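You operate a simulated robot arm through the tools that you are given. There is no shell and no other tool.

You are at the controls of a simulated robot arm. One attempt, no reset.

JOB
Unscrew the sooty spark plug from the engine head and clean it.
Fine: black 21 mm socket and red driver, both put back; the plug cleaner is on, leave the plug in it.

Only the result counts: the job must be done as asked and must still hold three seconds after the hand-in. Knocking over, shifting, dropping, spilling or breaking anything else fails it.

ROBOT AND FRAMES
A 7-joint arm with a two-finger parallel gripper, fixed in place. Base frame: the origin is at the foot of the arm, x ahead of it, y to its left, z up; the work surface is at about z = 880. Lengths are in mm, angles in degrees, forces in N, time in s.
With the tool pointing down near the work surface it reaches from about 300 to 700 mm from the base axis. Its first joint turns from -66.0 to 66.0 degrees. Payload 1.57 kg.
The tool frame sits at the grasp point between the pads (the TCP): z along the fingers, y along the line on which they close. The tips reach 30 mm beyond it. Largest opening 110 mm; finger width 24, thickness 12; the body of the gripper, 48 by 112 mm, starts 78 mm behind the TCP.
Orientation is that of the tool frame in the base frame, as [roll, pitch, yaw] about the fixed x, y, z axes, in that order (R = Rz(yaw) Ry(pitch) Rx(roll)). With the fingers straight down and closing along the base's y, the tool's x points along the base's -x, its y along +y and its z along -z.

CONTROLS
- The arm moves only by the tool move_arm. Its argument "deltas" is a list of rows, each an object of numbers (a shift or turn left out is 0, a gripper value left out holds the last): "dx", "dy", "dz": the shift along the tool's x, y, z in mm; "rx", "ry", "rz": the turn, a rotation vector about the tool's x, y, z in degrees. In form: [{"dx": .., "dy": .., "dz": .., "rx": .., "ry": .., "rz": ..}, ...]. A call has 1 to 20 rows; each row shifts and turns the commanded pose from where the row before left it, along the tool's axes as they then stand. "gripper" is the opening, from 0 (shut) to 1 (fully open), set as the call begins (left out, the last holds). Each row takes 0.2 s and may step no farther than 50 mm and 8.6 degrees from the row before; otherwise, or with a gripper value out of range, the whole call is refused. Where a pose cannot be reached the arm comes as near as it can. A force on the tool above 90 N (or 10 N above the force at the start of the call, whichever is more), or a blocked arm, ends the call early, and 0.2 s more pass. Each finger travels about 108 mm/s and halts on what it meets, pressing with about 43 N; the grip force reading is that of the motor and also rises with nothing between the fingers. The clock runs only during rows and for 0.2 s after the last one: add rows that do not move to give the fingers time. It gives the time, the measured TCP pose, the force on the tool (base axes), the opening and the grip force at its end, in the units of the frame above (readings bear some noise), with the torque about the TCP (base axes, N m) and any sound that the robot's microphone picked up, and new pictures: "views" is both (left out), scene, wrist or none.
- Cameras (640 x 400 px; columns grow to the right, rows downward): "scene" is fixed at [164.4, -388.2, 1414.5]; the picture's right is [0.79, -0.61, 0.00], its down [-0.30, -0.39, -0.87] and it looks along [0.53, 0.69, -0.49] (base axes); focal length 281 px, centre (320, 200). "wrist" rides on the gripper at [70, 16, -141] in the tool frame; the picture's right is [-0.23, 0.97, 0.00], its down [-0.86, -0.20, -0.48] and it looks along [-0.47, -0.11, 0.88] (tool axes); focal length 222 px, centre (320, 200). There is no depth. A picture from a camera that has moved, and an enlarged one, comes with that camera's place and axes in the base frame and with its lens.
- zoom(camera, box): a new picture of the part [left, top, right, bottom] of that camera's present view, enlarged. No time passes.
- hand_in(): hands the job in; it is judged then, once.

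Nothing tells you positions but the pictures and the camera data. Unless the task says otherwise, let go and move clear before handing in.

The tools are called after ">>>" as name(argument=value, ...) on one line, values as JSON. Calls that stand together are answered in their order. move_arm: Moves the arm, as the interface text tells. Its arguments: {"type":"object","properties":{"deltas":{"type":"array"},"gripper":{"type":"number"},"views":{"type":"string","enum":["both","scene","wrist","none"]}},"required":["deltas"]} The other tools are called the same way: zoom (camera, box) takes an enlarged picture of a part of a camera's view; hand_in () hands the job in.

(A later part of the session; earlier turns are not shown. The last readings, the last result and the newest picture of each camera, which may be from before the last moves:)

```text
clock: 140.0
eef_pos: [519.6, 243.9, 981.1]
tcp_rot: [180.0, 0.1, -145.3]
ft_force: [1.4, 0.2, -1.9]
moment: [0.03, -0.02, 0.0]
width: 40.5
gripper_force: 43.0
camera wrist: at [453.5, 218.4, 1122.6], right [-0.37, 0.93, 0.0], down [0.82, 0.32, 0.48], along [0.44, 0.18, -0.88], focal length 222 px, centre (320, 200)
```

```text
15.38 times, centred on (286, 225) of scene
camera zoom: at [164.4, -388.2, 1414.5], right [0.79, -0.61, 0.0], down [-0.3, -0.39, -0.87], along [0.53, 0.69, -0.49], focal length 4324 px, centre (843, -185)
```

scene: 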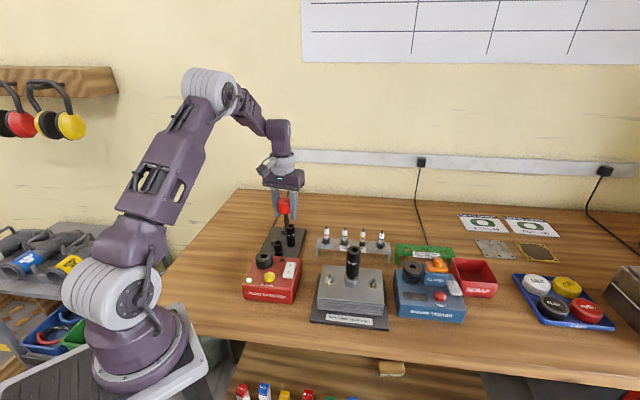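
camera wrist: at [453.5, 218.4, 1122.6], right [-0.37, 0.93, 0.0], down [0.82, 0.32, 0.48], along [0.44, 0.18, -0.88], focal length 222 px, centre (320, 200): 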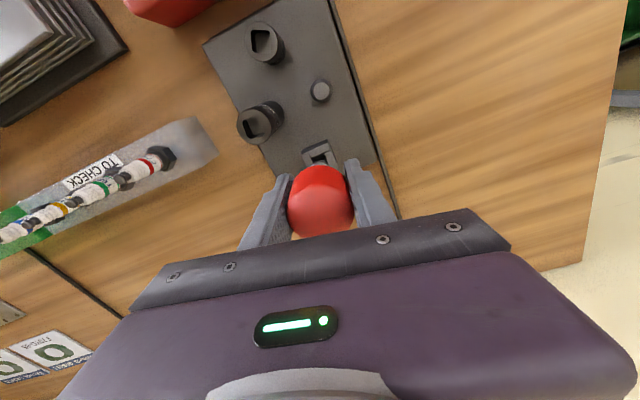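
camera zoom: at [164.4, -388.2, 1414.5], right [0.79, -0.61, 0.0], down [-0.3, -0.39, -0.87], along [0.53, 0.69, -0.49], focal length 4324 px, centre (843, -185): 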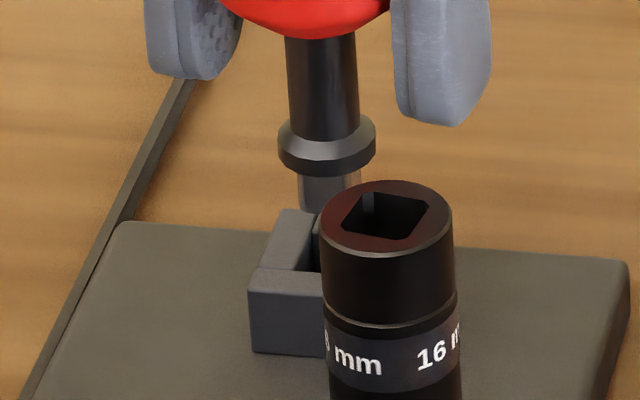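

>>> move_arm(deltas=[{"dz": 2.5}, {"dz": 2}, {}], views="none")

>>> zoom(camera="scene", box=[276, 212, 296, 238])

>>> zoom(camera="wrist", box=[305, 135, 335, 165])

```text
clock: 140.8
eef_pos: [521.0, 244.5, 977.0]
tcp_rot: [180.0, 0.1, -145.2]
ft_force: [-0.1, 0.0, -2.3]
moment: [0.0, -0.02, -0.02]
width: 40.6
gripper_force: 42.8
```

```text
15.38 times, centred on (286, 225) of scene
camera zoom: at [164.4, -388.2, 1414.5], right [0.79, -0.61, 0.0], down [-0.3, -0.39, -0.87], along [0.53, 0.69, -0.49], focal length 4324 px, centre (843, -185)
```

zoom: 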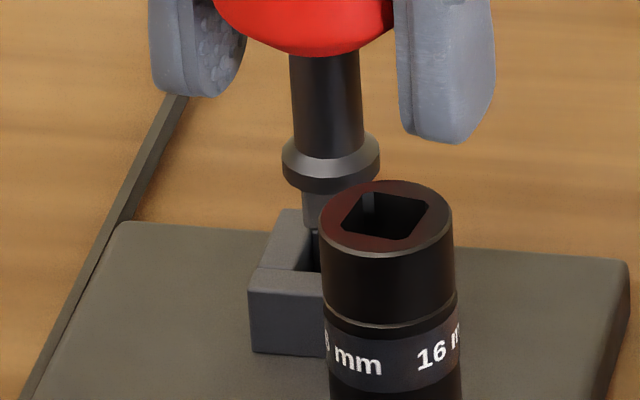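

```text
13.33 times, centred on (320, 150) of wrist
camera zoom: at [454.0, 218.2, 1118.3], right [-0.37, 0.93, 0.0], down [0.82, 0.32, 0.48], along [0.44, 0.18, -0.88], focal length 2962 px, centre (320, 867)
```

zoom: 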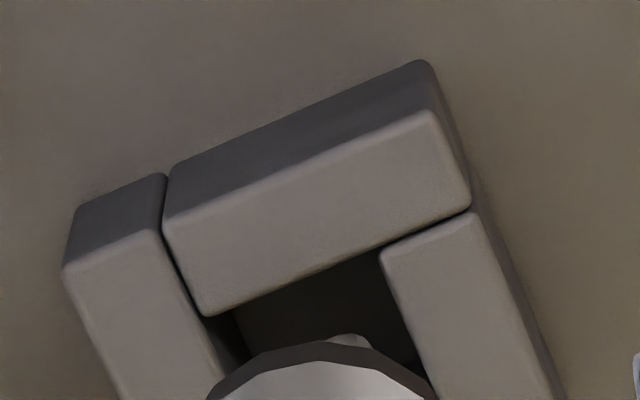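

>>> zoom(camera="scene", box=[281, 221, 289, 235])

```text
16.00 times, centred on (285, 228) of scene
camera zoom: at [164.4, -388.2, 1414.5], right [0.79, -0.61, 0.0], down [-0.3, -0.39, -0.87], along [0.53, 0.69, -0.49], focal length 4497 px, centre (880, -248)
```

zoom: 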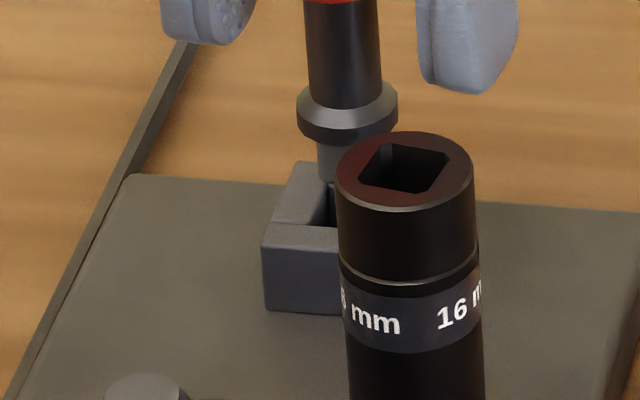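

Measurements in one direction disagree, so I'll raise and turn the gripper 90° (the square is symmetric) to get an orthogonal view.

>>> move_arm(deltas=[{"dz": -15}, {"rz": -8.2}, {"rz": -8.2}, {"rz": -8.2}, {"rz": -8.2}, {"rz": -8.2}, {"rz": -8.2}, {"rz": -8.2}, {"rz": -8.2}, {"rz": -8.2}, {"rz": -8.2}, {"rz": -8}, {}, {}])

>>> zoom(camera="wrist", box=[300, 125, 345, 175])

>>> zoom(camera="scene", box=[276, 205, 300, 238])

```text
clock: 143.8
eef_pos: [518.5, 243.8, 992.1]
tcp_rot: [-180.0, 0.0, -55.2]
ft_force: [0.5, 0.4, -2.3]
moment: [-0.04, -0.03, 0.05]
width: 40.9
gripper_force: 43.3
camera wrist: at [546.7, 178.0, 1133.2], right [-0.93, -0.37, 0.0], down [-0.32, 0.82, 0.48], along [-0.18, 0.45, -0.88], focal length 222 px, centre (320, 200)
```

scene: 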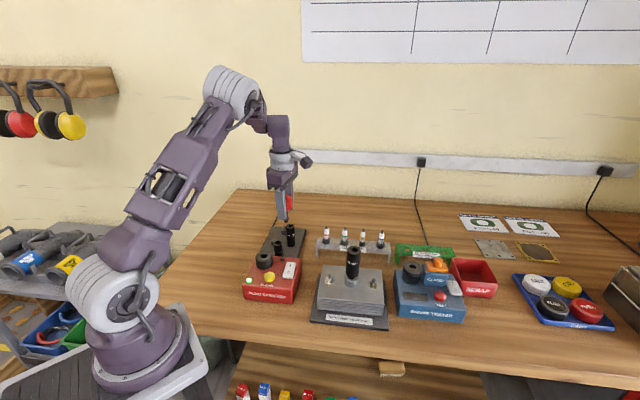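
wrist: 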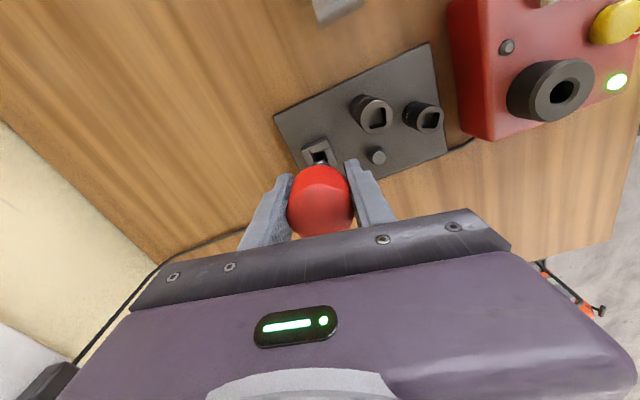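

```text
8.00 times, centred on (322, 150) of wrist
camera zoom: at [546.7, 178.0, 1133.2], right [-0.93, -0.37, 0.0], down [-0.32, 0.82, 0.48], along [-0.18, 0.45, -0.88], focal length 1777 px, centre (300, 600)
```

zoom: 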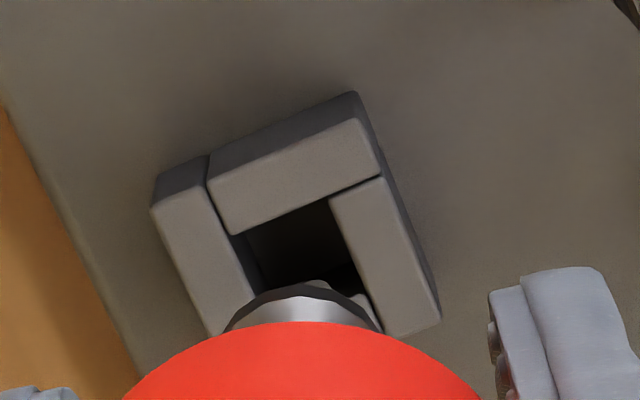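

```text
12.12 times, centred on (288, 222) of scene
camera zoom: at [164.4, -388.2, 1414.5], right [0.79, -0.61, 0.0], down [-0.3, -0.39, -0.87], along [0.53, 0.69, -0.49], focal length 3407 px, centre (708, -61)
```

zoom: 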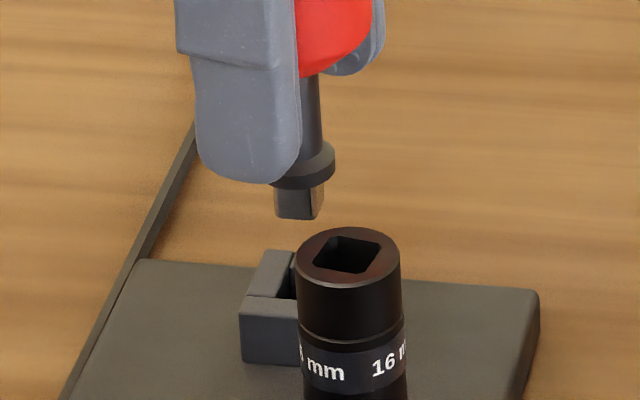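

With this orthogonal view I now place the holder's hole within about 0.5 mm of the tool axis. I'll make a small correction, fix the yaw by 3°, and lower with force checks.

>>> move_arm(deltas=[{"dx": 0.43, "dy": 0.36, "rz": -3}, {"dz": 10}, {"dz": 8}, {}, {}], views="none")

>>> zoom(camera="scene", box=[276, 205, 300, 238])

>>> zoom(camera="wrist", box=[300, 125, 345, 175])

```text
clock: 145.0
eef_pos: [518.3, 242.6, 974.3]
tcp_rot: [-179.9, 0.0, -52.3]
ft_force: [0.9, 0.3, -2.3]
moment: [-0.02, -0.01, 0.02]
width: 41.0
gripper_force: 42.5
```

```text
12.12 times, centred on (288, 222) of scene
camera zoom: at [164.4, -388.2, 1414.5], right [0.79, -0.61, 0.0], down [-0.3, -0.39, -0.87], along [0.53, 0.69, -0.49], focal length 3407 px, centre (708, -61)
```

zoom: 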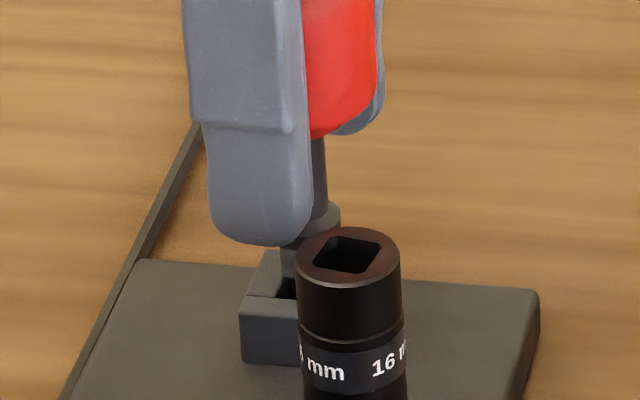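

```text
8.00 times, centred on (322, 150) of wrist
camera zoom: at [550.3, 178.9, 1115.3], right [-0.91, -0.42, 0.0], down [-0.37, 0.8, 0.48], along [-0.2, 0.44, -0.88], focal length 1777 px, centre (300, 600)
```

zoom: 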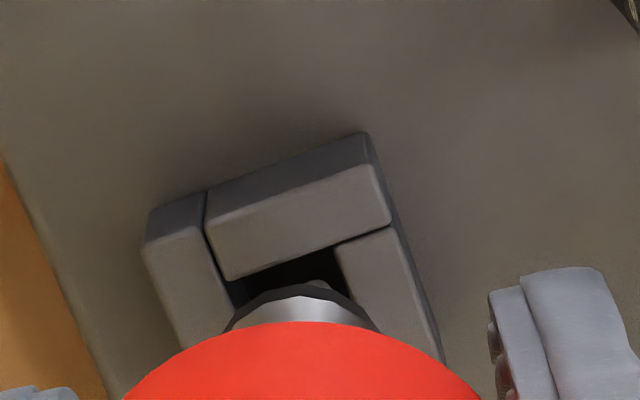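

>>> move_arm(deltas=[{"dz": 2}, {"dz": 2}, {"dz": 2}, {}], views="none")

>>> move_arm(deltas=[{"dz": 2}, {"dz": 1.5}, {}], views="none")

>>> zoom(camera="scene", box=[276, 205, 300, 238])

>>> zoom(camera="wrist", box=[300, 125, 345, 175])

```text
clock: 146.0
eef_pos: [518.7, 242.4, 968.3]
tcp_rot: [-179.9, 0.0, -52.2]
ft_force: [0.0, 0.2, -1.6]
moment: [-0.01, 0.03, 0.03]
width: 40.5
gripper_force: 42.8
```

```text
clock: 146.8
eef_pos: [519.2, 242.7, 964.1]
tcp_rot: [180.0, 0.0, -52.3]
ft_force: [-0.2, -0.1, -1.4]
moment: [0.04, 0.02, 0.0]
width: 40.8
gripper_force: 43.2
```

```text
12.12 times, centred on (288, 222) of scene
camera zoom: at [164.4, -388.2, 1414.5], right [0.79, -0.61, 0.0], down [-0.3, -0.39, -0.87], along [0.53, 0.69, -0.49], focal length 3407 px, centre (708, -61)
```

zoom: 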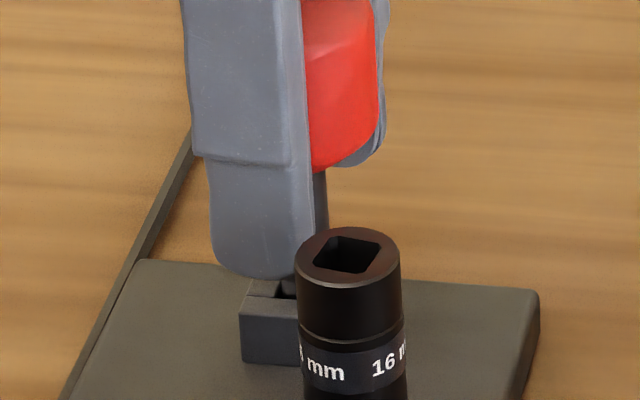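

```text
8.00 times, centred on (322, 150) of wrist
camera zoom: at [550.2, 178.9, 1105.5], right [-0.91, -0.42, 0.0], down [-0.37, 0.8, 0.48], along [-0.2, 0.44, -0.88], focal length 1777 px, centre (300, 600)
```

zoom: 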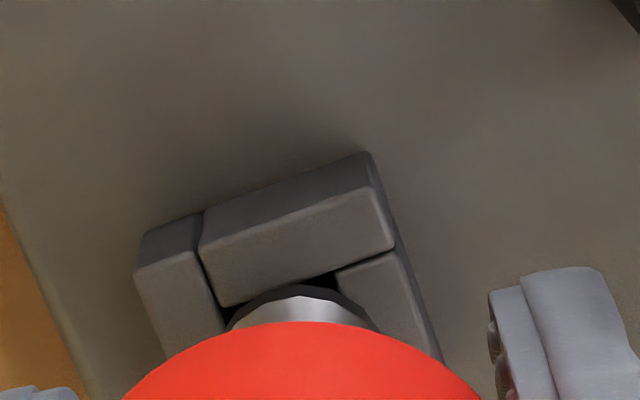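

>>> move_arm(deltas=[{"dz": 2}, {"dz": 1.5}, {}], views="none")

>>> move_arm(deltas=[{"dz": 1}, {"dz": 1}, {}], views="none")

>>> zoom(camera="scene", box=[276, 205, 300, 238])

>>> zoom(camera="wrist", box=[300, 125, 345, 175])

```text
clock: 147.6
eef_pos: [519.3, 243.2, 961.7]
tcp_rot: [179.9, 0.1, -52.3]
ft_force: [0.3, 0.0, -1.5]
moment: [-0.04, 0.01, 0.0]
width: 40.7
gripper_force: 43.5
```

```text
clock: 148.4
eef_pos: [520.6, 243.1, 959.0]
tcp_rot: [179.9, 0.0, -52.2]
ft_force: [-0.6, 1.0, -2.2]
moment: [-0.01, -0.02, 0.01]
width: 40.9
gripper_force: 43.1
```

```text
12.12 times, centred on (288, 222) of scene
camera zoom: at [164.4, -388.2, 1414.5], right [0.79, -0.61, 0.0], down [-0.3, -0.39, -0.87], along [0.53, 0.69, -0.49], focal length 3407 px, centre (708, -61)
```

zoom: 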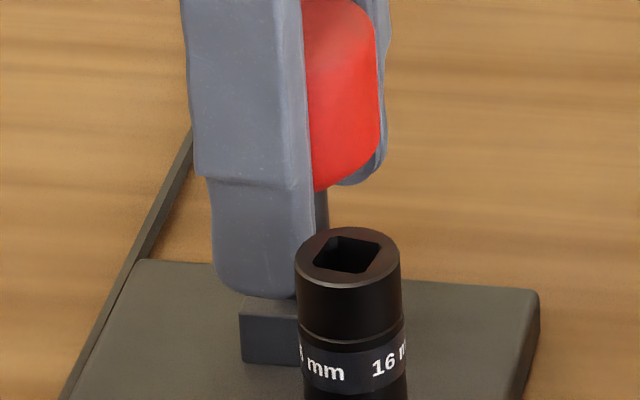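

```text
8.00 times, centred on (322, 150) of wrist
camera zoom: at [550.1, 178.8, 1100.0], right [-0.91, -0.42, 0.0], down [-0.37, 0.8, 0.48], along [-0.2, 0.44, -0.88], focal length 1777 px, centre (300, 600)
```

zoom: 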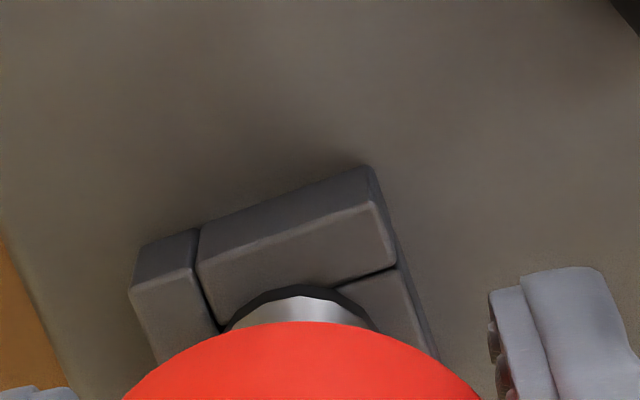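

>>> move_arm(deltas=[{"dz": 1}, {"dz": 1}, {}], views="none")

>>> move_arm(deltas=[{"dz": 1}, {"dz": 1}, {}], views="none")

>>> zoom(camera="wrist", box=[300, 125, 345, 175])

```text
clock: 149.2
eef_pos: [520.2, 242.9, 957.8]
tcp_rot: [-179.9, 0.0, -52.2]
ft_force: [-0.7, -1.1, 4.1]
moment: [-0.03, 0.09, -0.01]
width: 40.7
gripper_force: 43.1
```

```text
clock: 150.0
eef_pos: [519.7, 242.3, 957.7]
tcp_rot: [-179.7, -0.1, -52.2]
ft_force: [-8.4, -7.4, 50.7]
moment: [-0.24, 0.65, 0.01]
width: 41.0
gripper_force: 43.5
```

```text
8.00 times, centred on (322, 150) of wrist
camera zoom: at [549.7, 178.5, 1098.1], right [-0.91, -0.42, 0.0], down [-0.37, 0.8, 0.48], along [-0.2, 0.44, -0.88], focal length 1777 px, centre (300, 600)
```

zoom: 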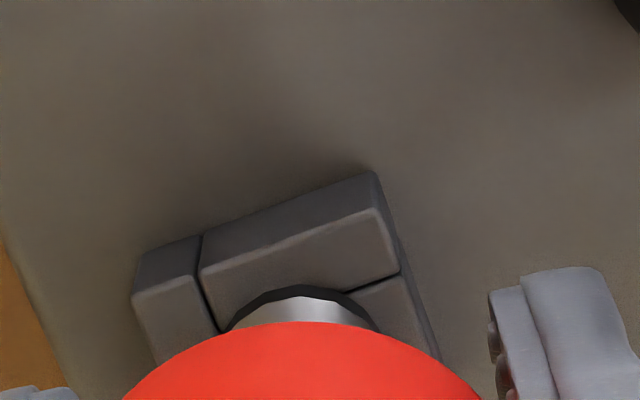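

Contact is at exactly the expected seated height. I'll ease off and release.

>>> move_arm(deltas=[{"dz": -1.5}, {}], views="none")

>>> move_arm(deltas=[{}, {}, {}], gripper=0.6, views="none")

>>> move_arm(deltas=[{"dz": -30}, {"dz": -40}, {"dz": -40}, {"dz": -30}, {}])

>>> zoom(camera="scene", box=[258, 195, 308, 250])

>>> zoom(camera="scene", box=[335, 235, 375, 290])

```text
clock: 150.6
eef_pos: [520.6, 242.6, 957.4]
tcp_rot: [-179.8, 0.0, -52.2]
ft_force: [2.1, -3.6, 38.0]
moment: [-0.03, 0.06, -0.06]
width: 41.0
gripper_force: 42.7
```

```text
clock: 151.4
eef_pos: [519.9, 244.1, 955.7]
tcp_rot: [180.0, 0.0, -52.4]
ft_force: [0.2, -0.3, 0.6]
moment: [-0.02, 0.02, -0.01]
width: 65.9
gripper_force: 0.1
```

```text
clock: 152.6
eef_pos: [520.2, 242.7, 1097.0]
tcp_rot: [180.0, 0.0, -52.2]
ft_force: [-0.4, -0.3, -0.2]
moment: [0.02, -0.02, 0.0]
width: 65.9
gripper_force: 0.0
camera wrist: at [550.0, 179.1, 1238.2], right [-0.91, -0.42, 0.0], down [-0.37, 0.8, 0.48], along [-0.2, 0.44, -0.88], focal length 222 px, centre (320, 200)
```

scene: 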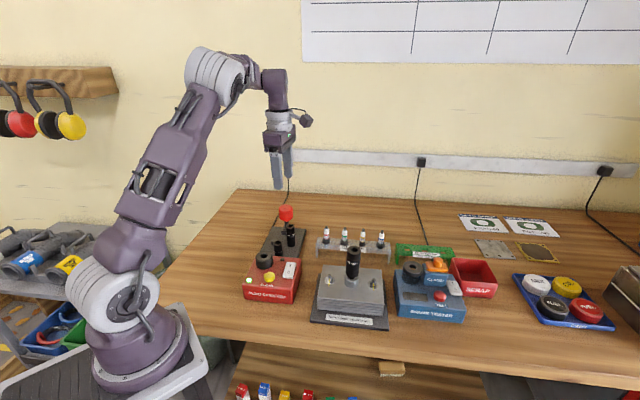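
wrist: 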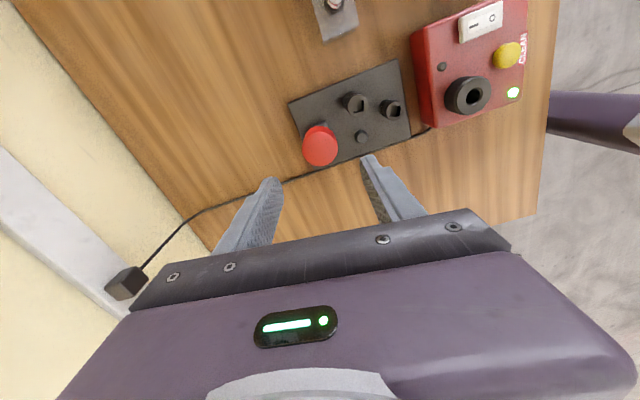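

```text
7.27 times, centred on (283, 222) of scene
camera zoom: at [164.4, -388.2, 1414.5], right [0.79, -0.61, 0.0], down [-0.3, -0.39, -0.87], along [0.53, 0.69, -0.49], focal length 2044 px, centre (589, 36)
```

zoom: 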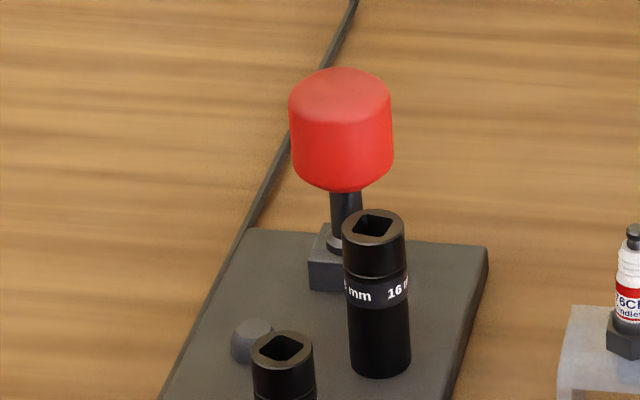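

```text
7.27 times, centred on (355, 262) of scene
camera zoom: at [164.4, -388.2, 1414.5], right [0.79, -0.61, 0.0], down [-0.3, -0.39, -0.87], along [0.53, 0.69, -0.49], focal length 2044 px, centre (66, -254)
```

zoom: 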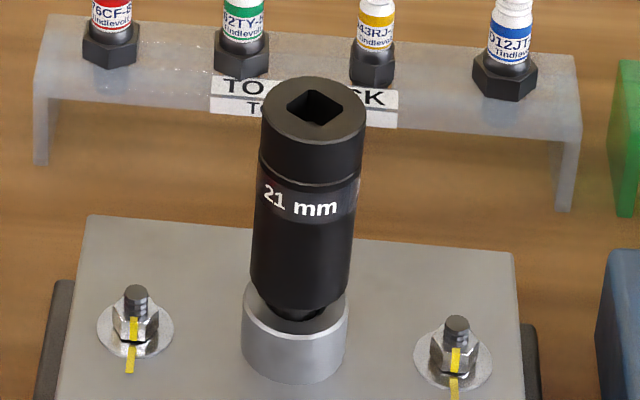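

The driver is back exactly as at the start. Next is the socket: I'll move above it on the engine.

>>> move_arm(deltas=[{"rz": 8.5}, {"rz": 8.5}, {"rz": 8.5}, {"rz": 8.5}, {"rz": 8.5}, {"rz": 8.5}, {"rz": 8.5}, {"rz": 8.3}, {"dx": 37.97, "dy": -20.16}, {"dx": 37.97, "dy": -20.16}, {"dx": 37.97, "dy": -20.16}, {"dx": 37.97, "dy": -20.16}, {"dx": 37.97, "dy": -20.16}, {"dx": 37.97, "dy": -20.16}, {"dx": 37.97, "dy": -20.16}, {}, {}])

>>> zoom(camera="wrist", box=[270, 100, 370, 200])

```text
clock: 156.2
eef_pos: [510.4, -56.7, 1096.5]
tcp_rot: [-180.0, 0.0, -120.0]
ft_force: [0.3, -0.7, 0.3]
moment: [0.0, 0.0, -0.02]
width: 66.2
gripper_force: 0.1
camera wrist: at [460.7, -108.9, 1237.2], right [-0.73, 0.68, 0.0], down [0.6, 0.64, 0.48], along [0.33, 0.35, -0.88], focal length 222 px, centre (320, 200)
```

scene: 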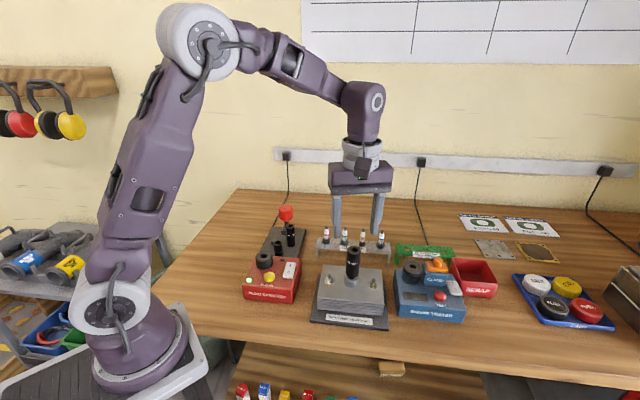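
wrist: 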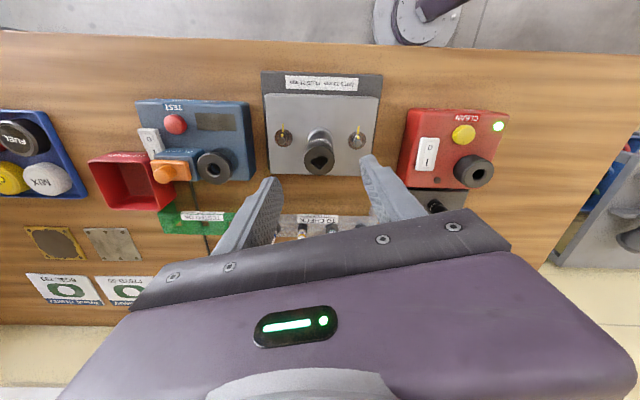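

```text
4.00 times, centred on (320, 150) of wrist
camera zoom: at [460.7, -108.9, 1237.2], right [-0.73, 0.68, 0.0], down [0.6, 0.64, 0.48], along [0.33, 0.35, -0.88], focal length 888 px, centre (320, 400)
```

zoom: 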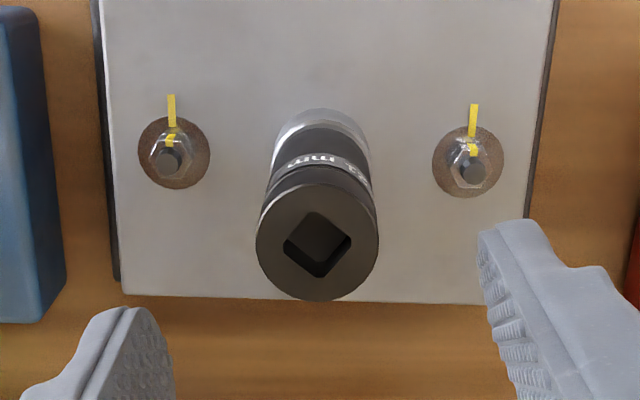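

>>> move_arm(deltas=[{"dx": 0.9, "dy": -1.65}, {"dz": 30}, {"dz": 30}, {"dz": 24}, {}], views="none")

>>> zoom(camera="wrist", box=[270, 120, 370, 230])

>>> zoom(camera="scene", box=[325, 205, 385, 290])

```text
clock: 157.4
eef_pos: [509.5, -59.0, 1012.3]
tcp_rot: [180.0, 0.0, -120.2]
ft_force: [0.1, -0.7, -0.7]
moment: [0.01, -0.03, 0.02]
width: 66.1
gripper_force: 0.1
```

```text
3.64 times, centred on (320, 175) of wrist
camera zoom: at [461.2, -110.5, 1153.5], right [-0.73, 0.68, 0.0], down [0.6, 0.64, 0.48], along [0.33, 0.35, -0.88], focal length 808 px, centre (320, 291)
```

zoom: 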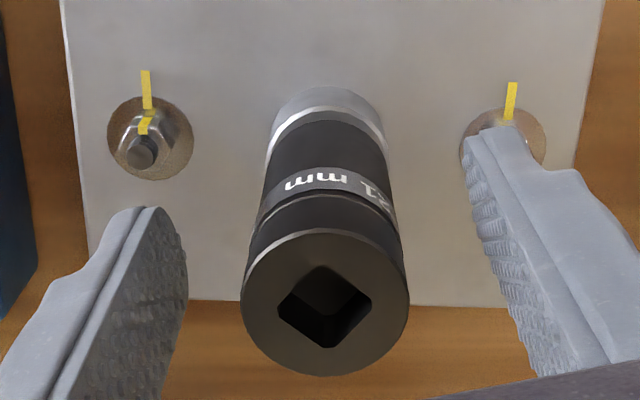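

```text
4.71 times, centred on (355, 248) of scene
camera zoom: at [164.4, -388.2, 1414.5], right [0.79, -0.61, 0.0], down [-0.3, -0.39, -0.87], along [0.53, 0.69, -0.49], focal length 1323 px, centre (155, -24)
```

zoom: 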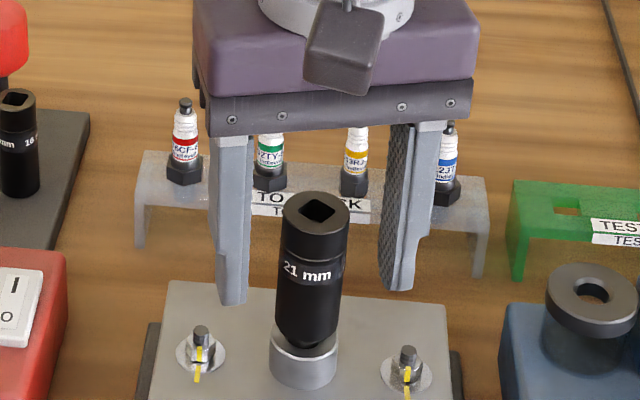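

Centred. I'll close on the socket and lift straight up slowly to see what happens to the plug.

>>> move_arm(deltas=[{}, {}, {}], gripper=0.1, views="none")

>>> move_arm(deltas=[{"dz": -5}, {"dz": -10}, {"dz": -15}, {"dz": -20}, {}], views="scene")

>>> zoom(camera="scene", box=[325, 205, 385, 290])

>>> zoom(camera="scene", box=[342, 264, 364, 290])

```text
clock: 158.2
eef_pos: [509.8, -57.9, 1012.0]
tcp_rot: [-180.0, 0.0, -120.2]
ft_force: [-0.7, 1.3, 1.4]
moment: [0.07, 0.06, 0.01]
width: 29.7
gripper_force: 39.2
```

```text
clock: 159.4
eef_pos: [509.0, -59.8, 1062.5]
tcp_rot: [-180.0, 0.0, -120.1]
ft_force: [-0.4, 0.0, -1.9]
moment: [-0.03, 0.0, -0.02]
width: 29.7
gripper_force: 39.0
```

scene: 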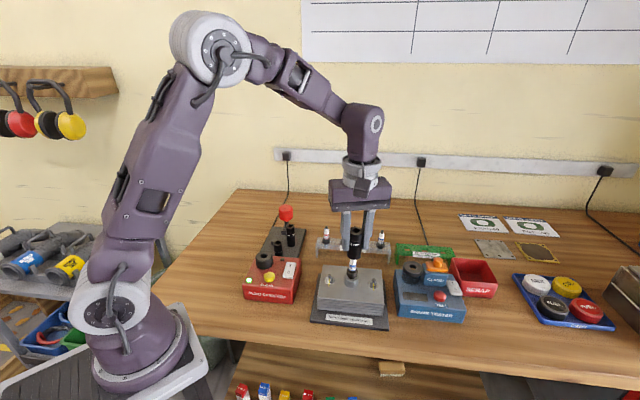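

```text
4.71 times, centred on (355, 248) of scene
camera zoom: at [164.4, -388.2, 1414.5], right [0.79, -0.61, 0.0], down [-0.3, -0.39, -0.87], along [0.53, 0.69, -0.49], focal length 1323 px, centre (155, -24)
```

zoom: 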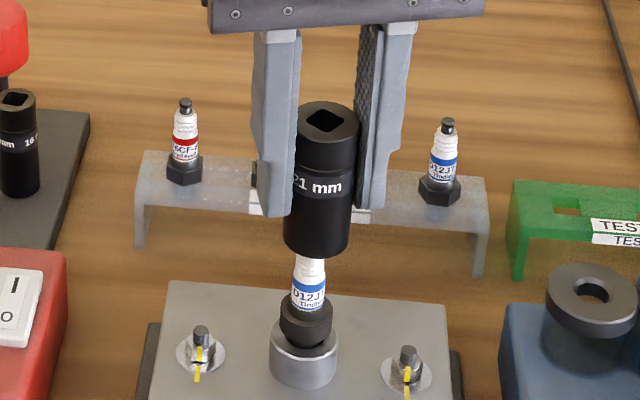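

```text
15.38 times, centred on (353, 277) of scene
camera zoom: at [164.4, -388.2, 1414.5], right [0.79, -0.61, 0.0], down [-0.3, -0.39, -0.87], along [0.53, 0.69, -0.49], focal length 4324 px, centre (-188, -985)
```

zoom: 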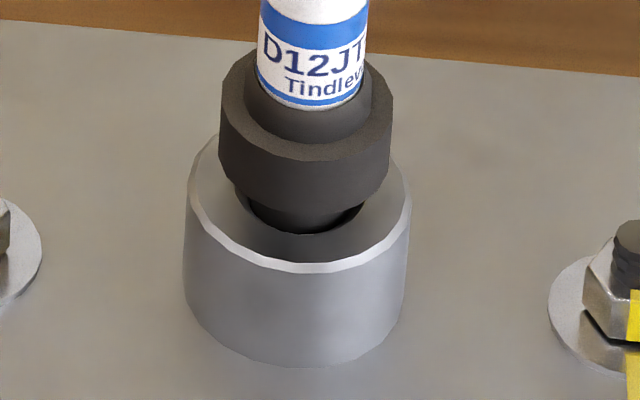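

The plug is unscrewed: raised, loose, and staying in the hole. Now I'll return the socket to its peg on the stand.

>>> move_arm(deltas=[{"dz": -24}, {"dz": -24}, {"rz": 7.5}, {"rz": 7.5}, {"rz": 7.5}, {"rz": 7.5}, {"rz": 7.5}, {"rz": 7.5}, {"rz": 7.5}, {"rz": 7.5}, {"dx": 7.2, "dy": 40.13}, {"dx": 7.2, "dy": 40.13}, {"dx": 7.2, "dy": 40.13}, {"dx": 7.2, "dy": 40.13}, {"dx": 7.2, "dy": 40.13}, {"dx": 7.2, "dy": 40.13}, {"dx": 7.2, "dy": 40.13}, {}, {}])

>>> zoom(camera="wrist", box=[280, 110, 360, 230])

>>> zoom(camera="scene", box=[245, 150, 315, 260])

```text
clock: 163.4
eef_pos: [459.6, 221.4, 1110.4]
tcp_rot: [-180.0, 0.0, 179.8]
ft_force: [0.0, 0.6, -1.8]
moment: [0.01, 0.02, 0.01]
width: 29.9
gripper_force: 39.2
camera wrist: at [390.9, 239.1, 1251.3], right [0.23, 0.97, 0.0], down [0.85, -0.2, 0.48], along [0.47, -0.11, -0.88], focal length 222 px, centre (320, 200)
```

scene: 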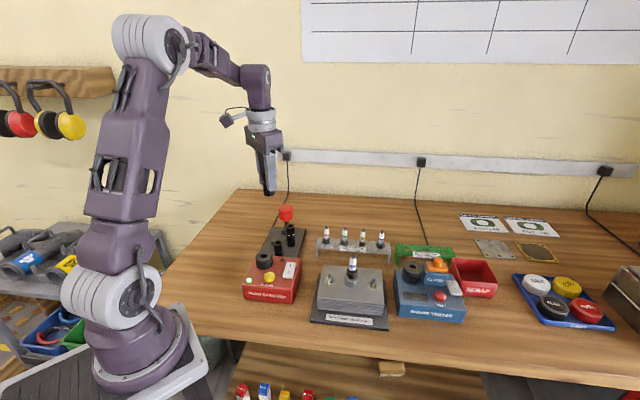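
wrist: 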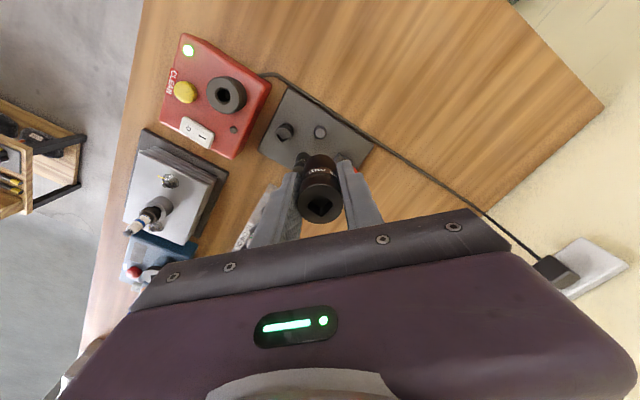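

```text
3.33 times, centred on (320, 170) of wrist
camera zoom: at [390.9, 239.1, 1251.3], right [0.23, 0.97, 0.0], down [0.85, -0.2, 0.48], along [0.47, -0.11, -0.88], focal length 740 px, centre (320, 300)
```

zoom: 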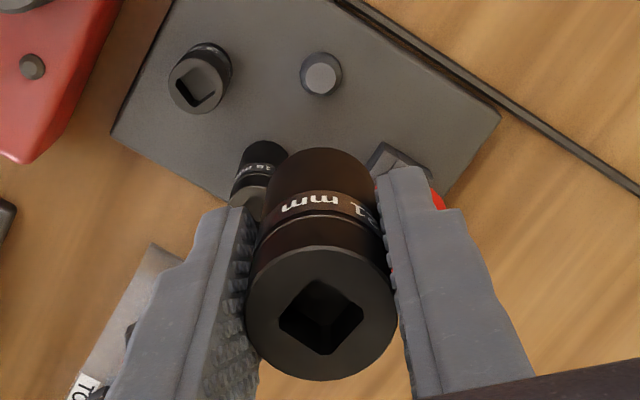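

```text
3.64 times, centred on (280, 205) of scene
camera zoom: at [164.4, -388.2, 1414.5], right [0.79, -0.61, 0.0], down [-0.3, -0.39, -0.87], along [0.53, 0.69, -0.49], focal length 1022 px, centre (466, 182)
```

zoom: 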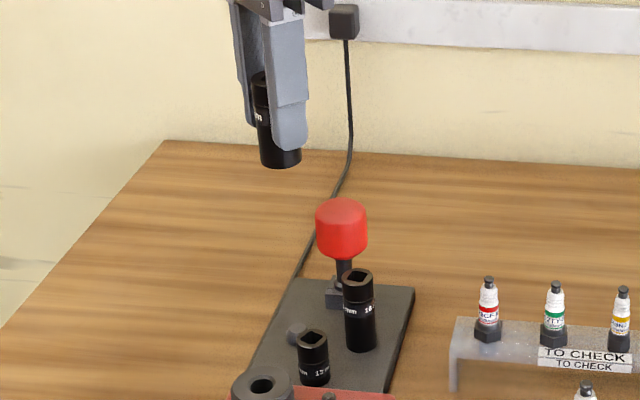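

The peg lines up under the socket. I'll lower to just above the peg and check.

>>> move_arm(deltas=[{"dy": 0.4, "dz": 30}, {"dz": 40}, {"dz": 40}, {"dz": 22}, {}, {}])

>>> zoom(camera="wrist", box=[280, 110, 360, 230])

>>> zoom(camera="scene", box=[255, 205, 295, 255])

```text
clock: 164.8
eef_pos: [459.6, 221.4, 978.0]
tcp_rot: [-179.9, 0.0, 179.9]
ft_force: [-0.1, 0.9, -1.4]
moment: [0.0, 0.0, -0.02]
width: 29.6
gripper_force: 39.2
camera wrist: at [390.4, 238.9, 1119.7], right [0.23, 0.97, 0.0], down [0.85, -0.2, 0.48], along [0.47, -0.11, -0.88], focal length 222 px, centre (320, 200)
```

scene: 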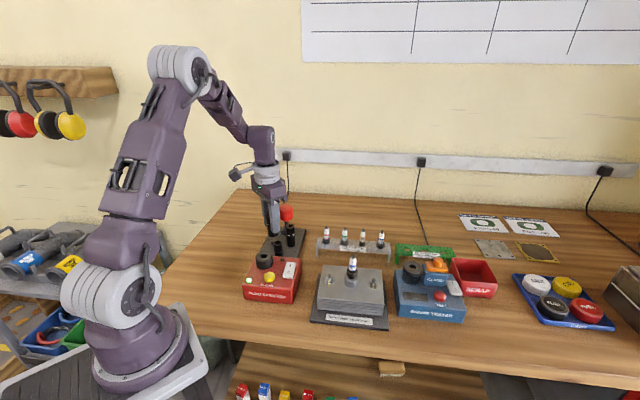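
wrist: 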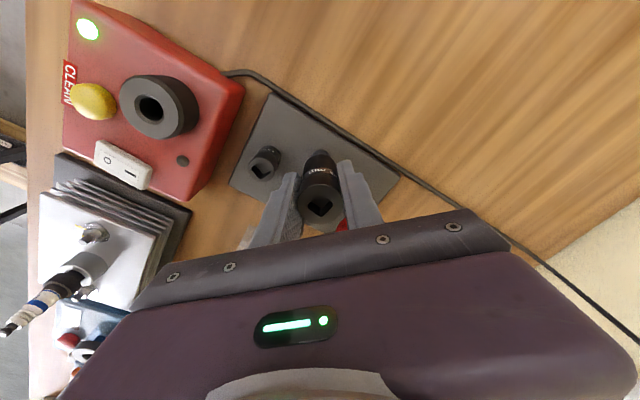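

```text
3.33 times, centred on (320, 170) of wrist
camera zoom: at [390.4, 238.9, 1119.7], right [0.23, 0.97, 0.0], down [0.85, -0.2, 0.48], along [0.47, -0.11, -0.88], focal length 740 px, centre (320, 300)
```

zoom: 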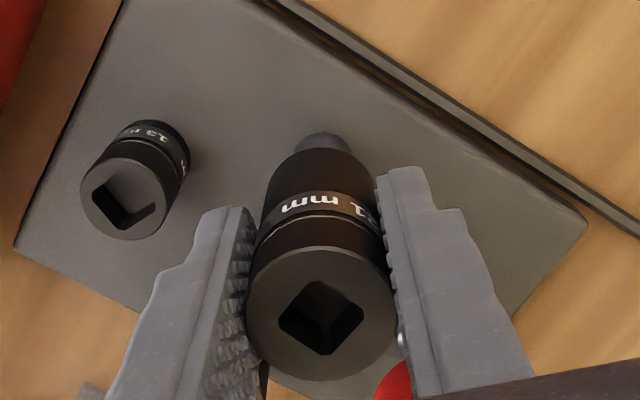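

```text
8.00 times, centred on (275, 230) of scene
camera zoom: at [164.4, -388.2, 1414.5], right [0.79, -0.61, 0.0], down [-0.3, -0.39, -0.87], along [0.53, 0.69, -0.49], focal length 2248 px, centre (680, -40)
```

zoom: 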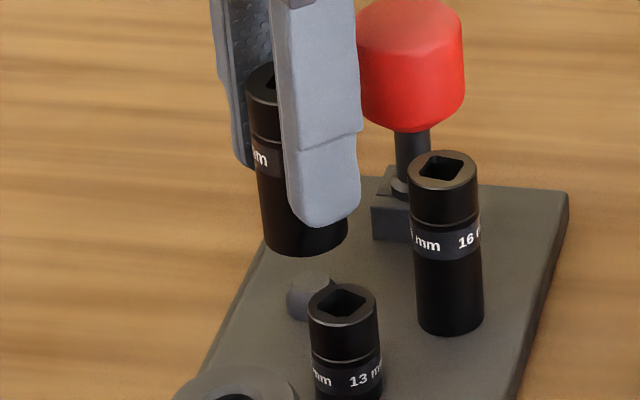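

>>> move_arm(deltas=[{"dz": 8}, {"dz": 8}, {"dz": 6}, {"dz": 4}, {}], views="none")

>>> zoom(camera="scene", box=[255, 205, 295, 255])

>>> move_arm(deltas=[{"dz": 1.5}, {"dz": 1.5}, {"dz": 1.5}, {}], views="none")

>>> zoom(camera="scene", box=[255, 205, 295, 255])

```text
clock: 166.0
eef_pos: [460.1, 221.8, 953.2]
tcp_rot: [180.0, -0.1, 179.9]
ft_force: [-0.2, -0.5, -1.6]
moment: [-0.01, -0.03, 0.0]
width: 29.9
gripper_force: 39.3
```

```text
8.00 times, centred on (275, 230) of scene
camera zoom: at [164.4, -388.2, 1414.5], right [0.79, -0.61, 0.0], down [-0.3, -0.39, -0.87], along [0.53, 0.69, -0.49], focal length 2248 px, centre (680, -40)
```

zoom: 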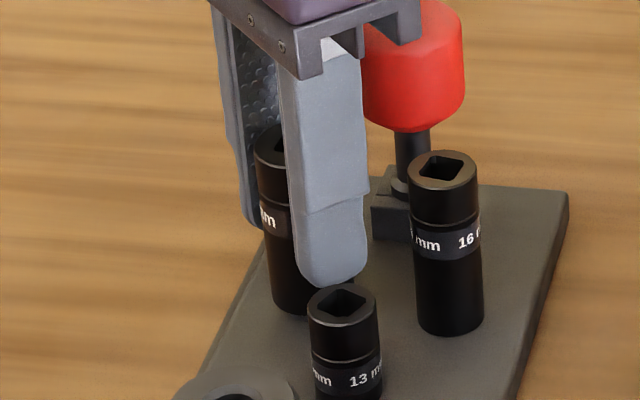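

```text
clock: 167.0
eef_pos: [459.8, 221.4, 948.3]
tcp_rot: [179.9, 0.0, 179.9]
ft_force: [0.4, -0.5, -1.5]
moment: [0.01, 0.01, -0.01]
width: 30.1
gripper_force: 39.5
```

```text
8.00 times, centred on (275, 230) of scene
camera zoom: at [164.4, -388.2, 1414.5], right [0.79, -0.61, 0.0], down [-0.3, -0.39, -0.87], along [0.53, 0.69, -0.49], focal length 2248 px, centre (680, -40)
```

zoom: 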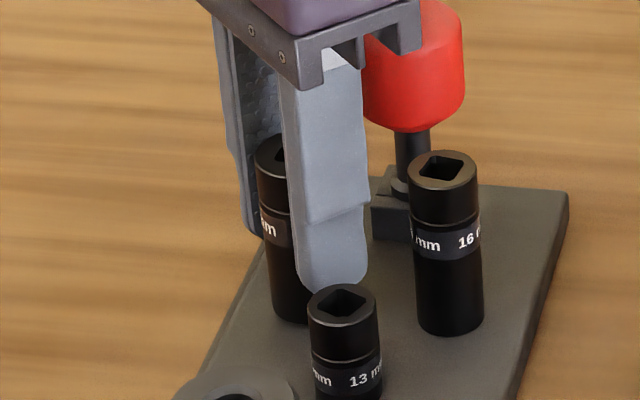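

>>> move_arm(deltas=[{"dz": 1}, {"dz": 1}, {}], views="none")

>>> move_arm(deltas=[{"dz": 1}, {"dz": 0.8}, {}], views="none")

```text
clock: 167.8
eef_pos: [459.9, 221.9, 947.6]
tcp_rot: [-179.9, 0.0, -180.0]
ft_force: [0.6, -0.7, -0.8]
moment: [0.01, 0.0, -0.04]
width: 29.7
gripper_force: 38.7
```

```text
clock: 168.6
eef_pos: [458.7, 221.7, 945.7]
tcp_rot: [179.9, 0.2, 179.9]
ft_force: [-1.7, -1.5, 30.2]
moment: [-0.14, 0.49, -0.03]
width: 30.0
gripper_force: 40.2
```

Bottomed out. I'll ease the contact, open just enough, and rise.

>>> move_arm(deltas=[{"dz": -0.8}, {}], views="none")

>>> move_arm(deltas=[{}, {}, {}], gripper=0.38, views="none")

>>> move_arm(deltas=[{"dz": -10}, {"dz": -25}, {"dz": -40}, {"dz": -40}, {"dz": -30}, {}])

>>> zoom(camera="scene", box=[250, 195, 310, 260])

>>> zoom(camera="wrist", box=[160, 30, 380, 200])

```text
clock: 169.2
eef_pos: [460.4, 221.1, 945.7]
tcp_rot: [179.8, 0.0, 179.9]
ft_force: [4.6, 2.5, 15.9]
moment: [0.03, 0.03, 0.03]
width: 29.9
gripper_force: 39.1
```

```text
clock: 170.0
eef_pos: [459.1, 221.6, 945.0]
tcp_rot: [-180.0, 0.0, 180.0]
ft_force: [0.0, 0.1, -0.3]
moment: [0.0, 0.02, 0.0]
width: 41.8
gripper_force: 0.1
```

```text
clock: 171.4
eef_pos: [459.2, 221.4, 1090.2]
tcp_rot: [179.9, 0.1, 179.9]
ft_force: [-0.8, 0.9, -0.5]
moment: [0.03, -0.02, 0.0]
width: 41.6
gripper_force: 0.0
camera wrist: at [390.2, 239.3, 1231.1], right [0.23, 0.97, 0.0], down [0.85, -0.2, 0.48], along [0.47, -0.11, -0.88], focal length 222 px, centre (320, 200)
```

scene: 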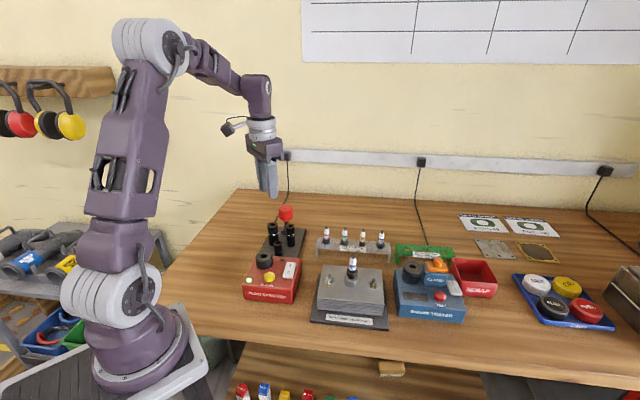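
wrist: 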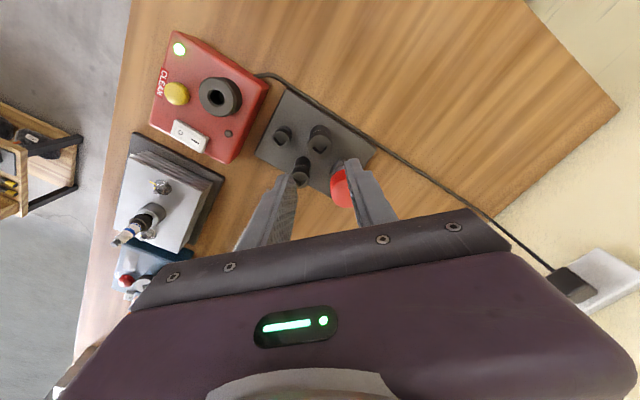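

```text
6.15 times, centred on (280, 228) of scene
camera zoom: at [164.4, -388.2, 1414.5], right [0.79, -0.61, 0.0], down [-0.3, -0.39, -0.87], along [0.53, 0.69, -0.49], focal length 1730 px, centre (566, 31)
```

zoom: 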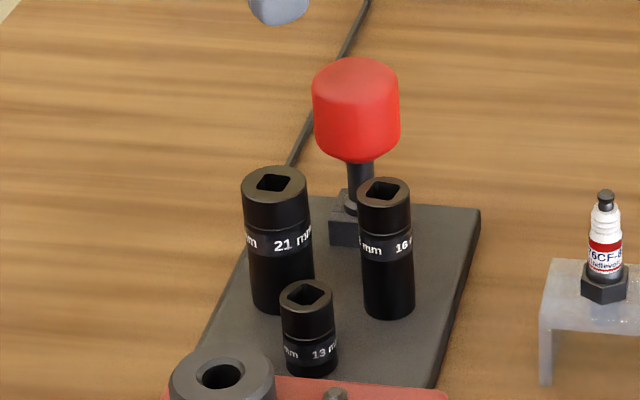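

```text
2.35 times, centred on (270, 115) of wrist
camera zoom: at [390.2, 239.3, 1231.1], right [0.23, 0.97, 0.0], down [0.85, -0.2, 0.48], along [0.47, -0.11, -0.88], focal length 523 px, centre (438, 400)
```

zoom: 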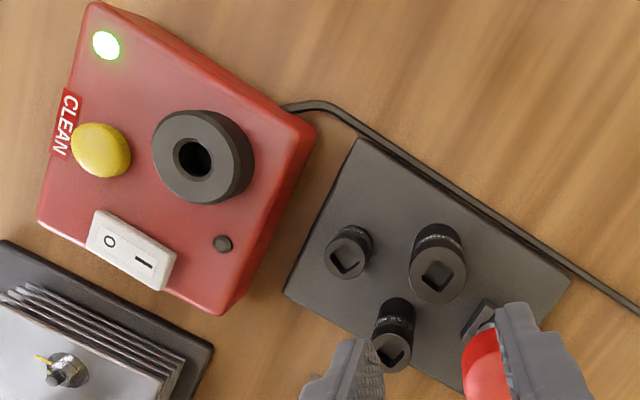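

Both tools are back in place. Next I'll move over the loose plug in the engine and look.

>>> move_arm(deltas=[{"dx": -7.04, "dy": -39.8}, {"dx": -7.04, "dy": -39.8}, {"dx": -7.04, "dy": -39.8}, {"dx": -7.04, "dy": -39.8}, {"dx": -7.04, "dy": -39.8}, {"dx": -7.04, "dy": -39.8}, {"dx": -7.04, "dy": -39.8}, {}, {}])

>>> zoom(camera="wrist", box=[270, 90, 370, 190])

>>> zoom(camera="scene", box=[335, 240, 375, 290])

```text
clock: 173.4
eef_pos: [509.2, -56.6, 1091.3]
tcp_rot: [-180.0, 0.0, 179.9]
ft_force: [-0.1, 0.0, -0.5]
moment: [-0.02, -0.02, 0.0]
width: 41.7
gripper_force: 0.0
camera wrist: at [440.1, -39.9, 1232.2], right [0.23, 0.97, 0.0], down [0.85, -0.2, 0.48], along [0.47, -0.11, -0.88], focal length 222 px, centre (320, 200)
```

scene: 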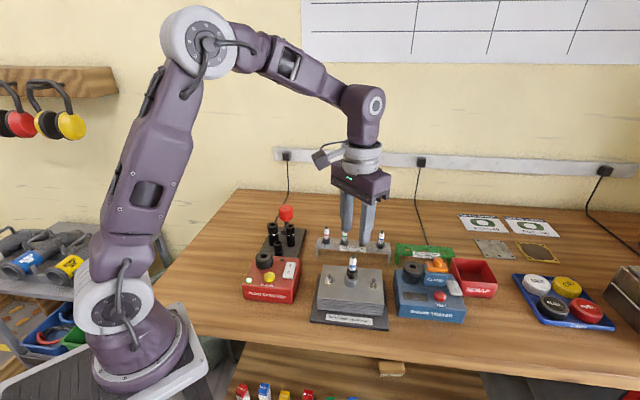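
wrist: 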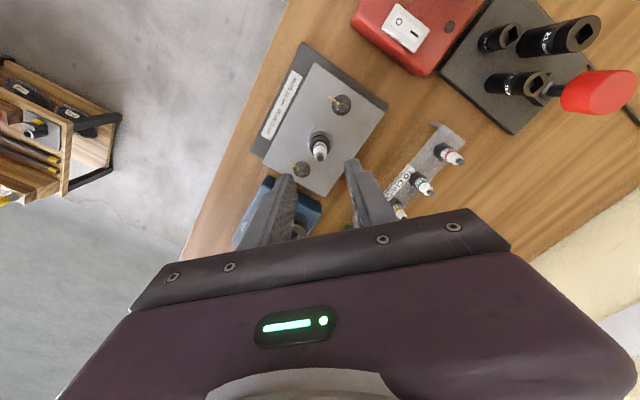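

```text
4.00 times, centred on (320, 140) of wrist
camera zoom: at [440.1, -39.9, 1232.2], right [0.23, 0.97, 0.0], down [0.85, -0.2, 0.48], along [0.47, -0.11, -0.88], focal length 888 px, centre (320, 440)
```

zoom: 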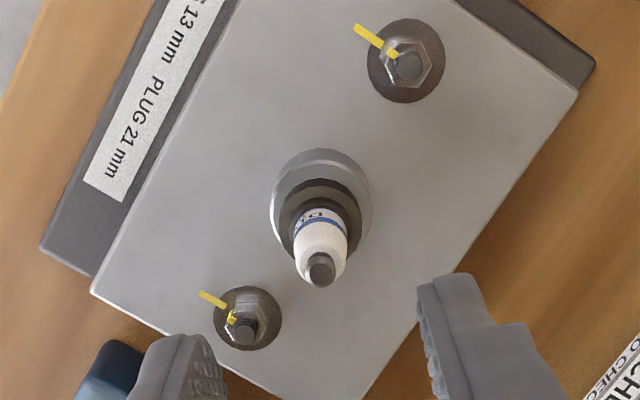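

```text
8.00 times, centred on (355, 265) of scene
camera zoom: at [164.3, -388.2, 1414.5], right [0.79, -0.61, 0.0], down [-0.3, -0.39, -0.87], along [0.53, 0.69, -0.49], focal length 2248 px, centre (40, -320)
```

zoom: 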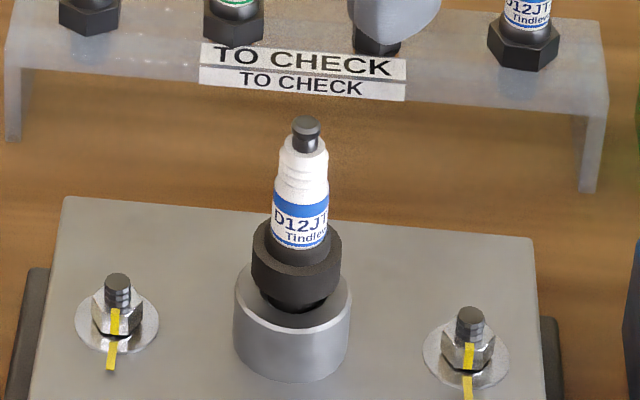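

>>> move_arm(deltas=[{"dx": 1.9, "dy": -0.4}, {"dz": 25}, {"dz": 20}, {}, {}], views="none")

>>> zoom(camera="wrist", box=[270, 110, 370, 230])

>>> zoom(camera="scene", box=[325, 215, 385, 290])

```text
clock: 174.6
eef_pos: [506.5, -57.4, 1045.9]
tcp_rot: [-180.0, 0.0, 179.9]
ft_force: [0.8, -0.3, 0.2]
moment: [0.01, -0.01, 0.01]
width: 41.8
gripper_force: 0.1
```

```text
3.33 times, centred on (320, 170) of wrist
camera zoom: at [437.6, -40.2, 1186.6], right [0.23, 0.97, 0.0], down [0.85, -0.2, 0.48], along [0.47, -0.11, -0.88], focal length 740 px, centre (320, 300)
```

zoom: 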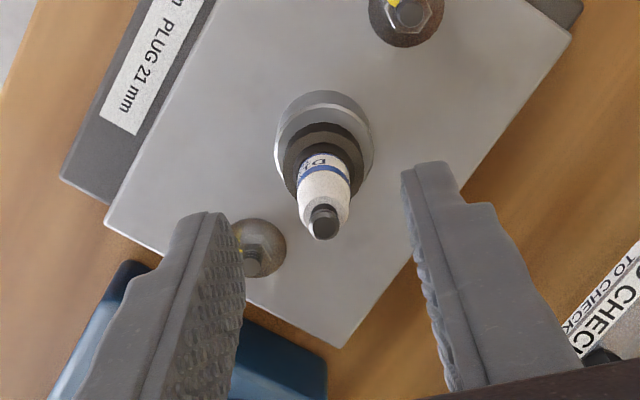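

```text
5.33 times, centred on (355, 252) of scene
camera zoom: at [164.4, -388.2, 1414.5], right [0.79, -0.61, 0.0], down [-0.3, -0.39, -0.87], along [0.53, 0.69, -0.49], focal length 1499 px, centre (133, -80)
```

zoom: 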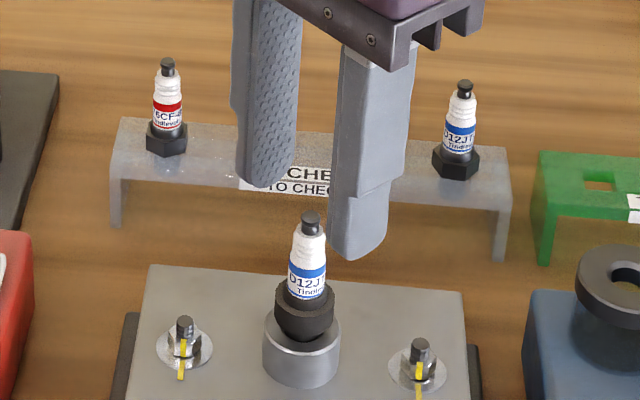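

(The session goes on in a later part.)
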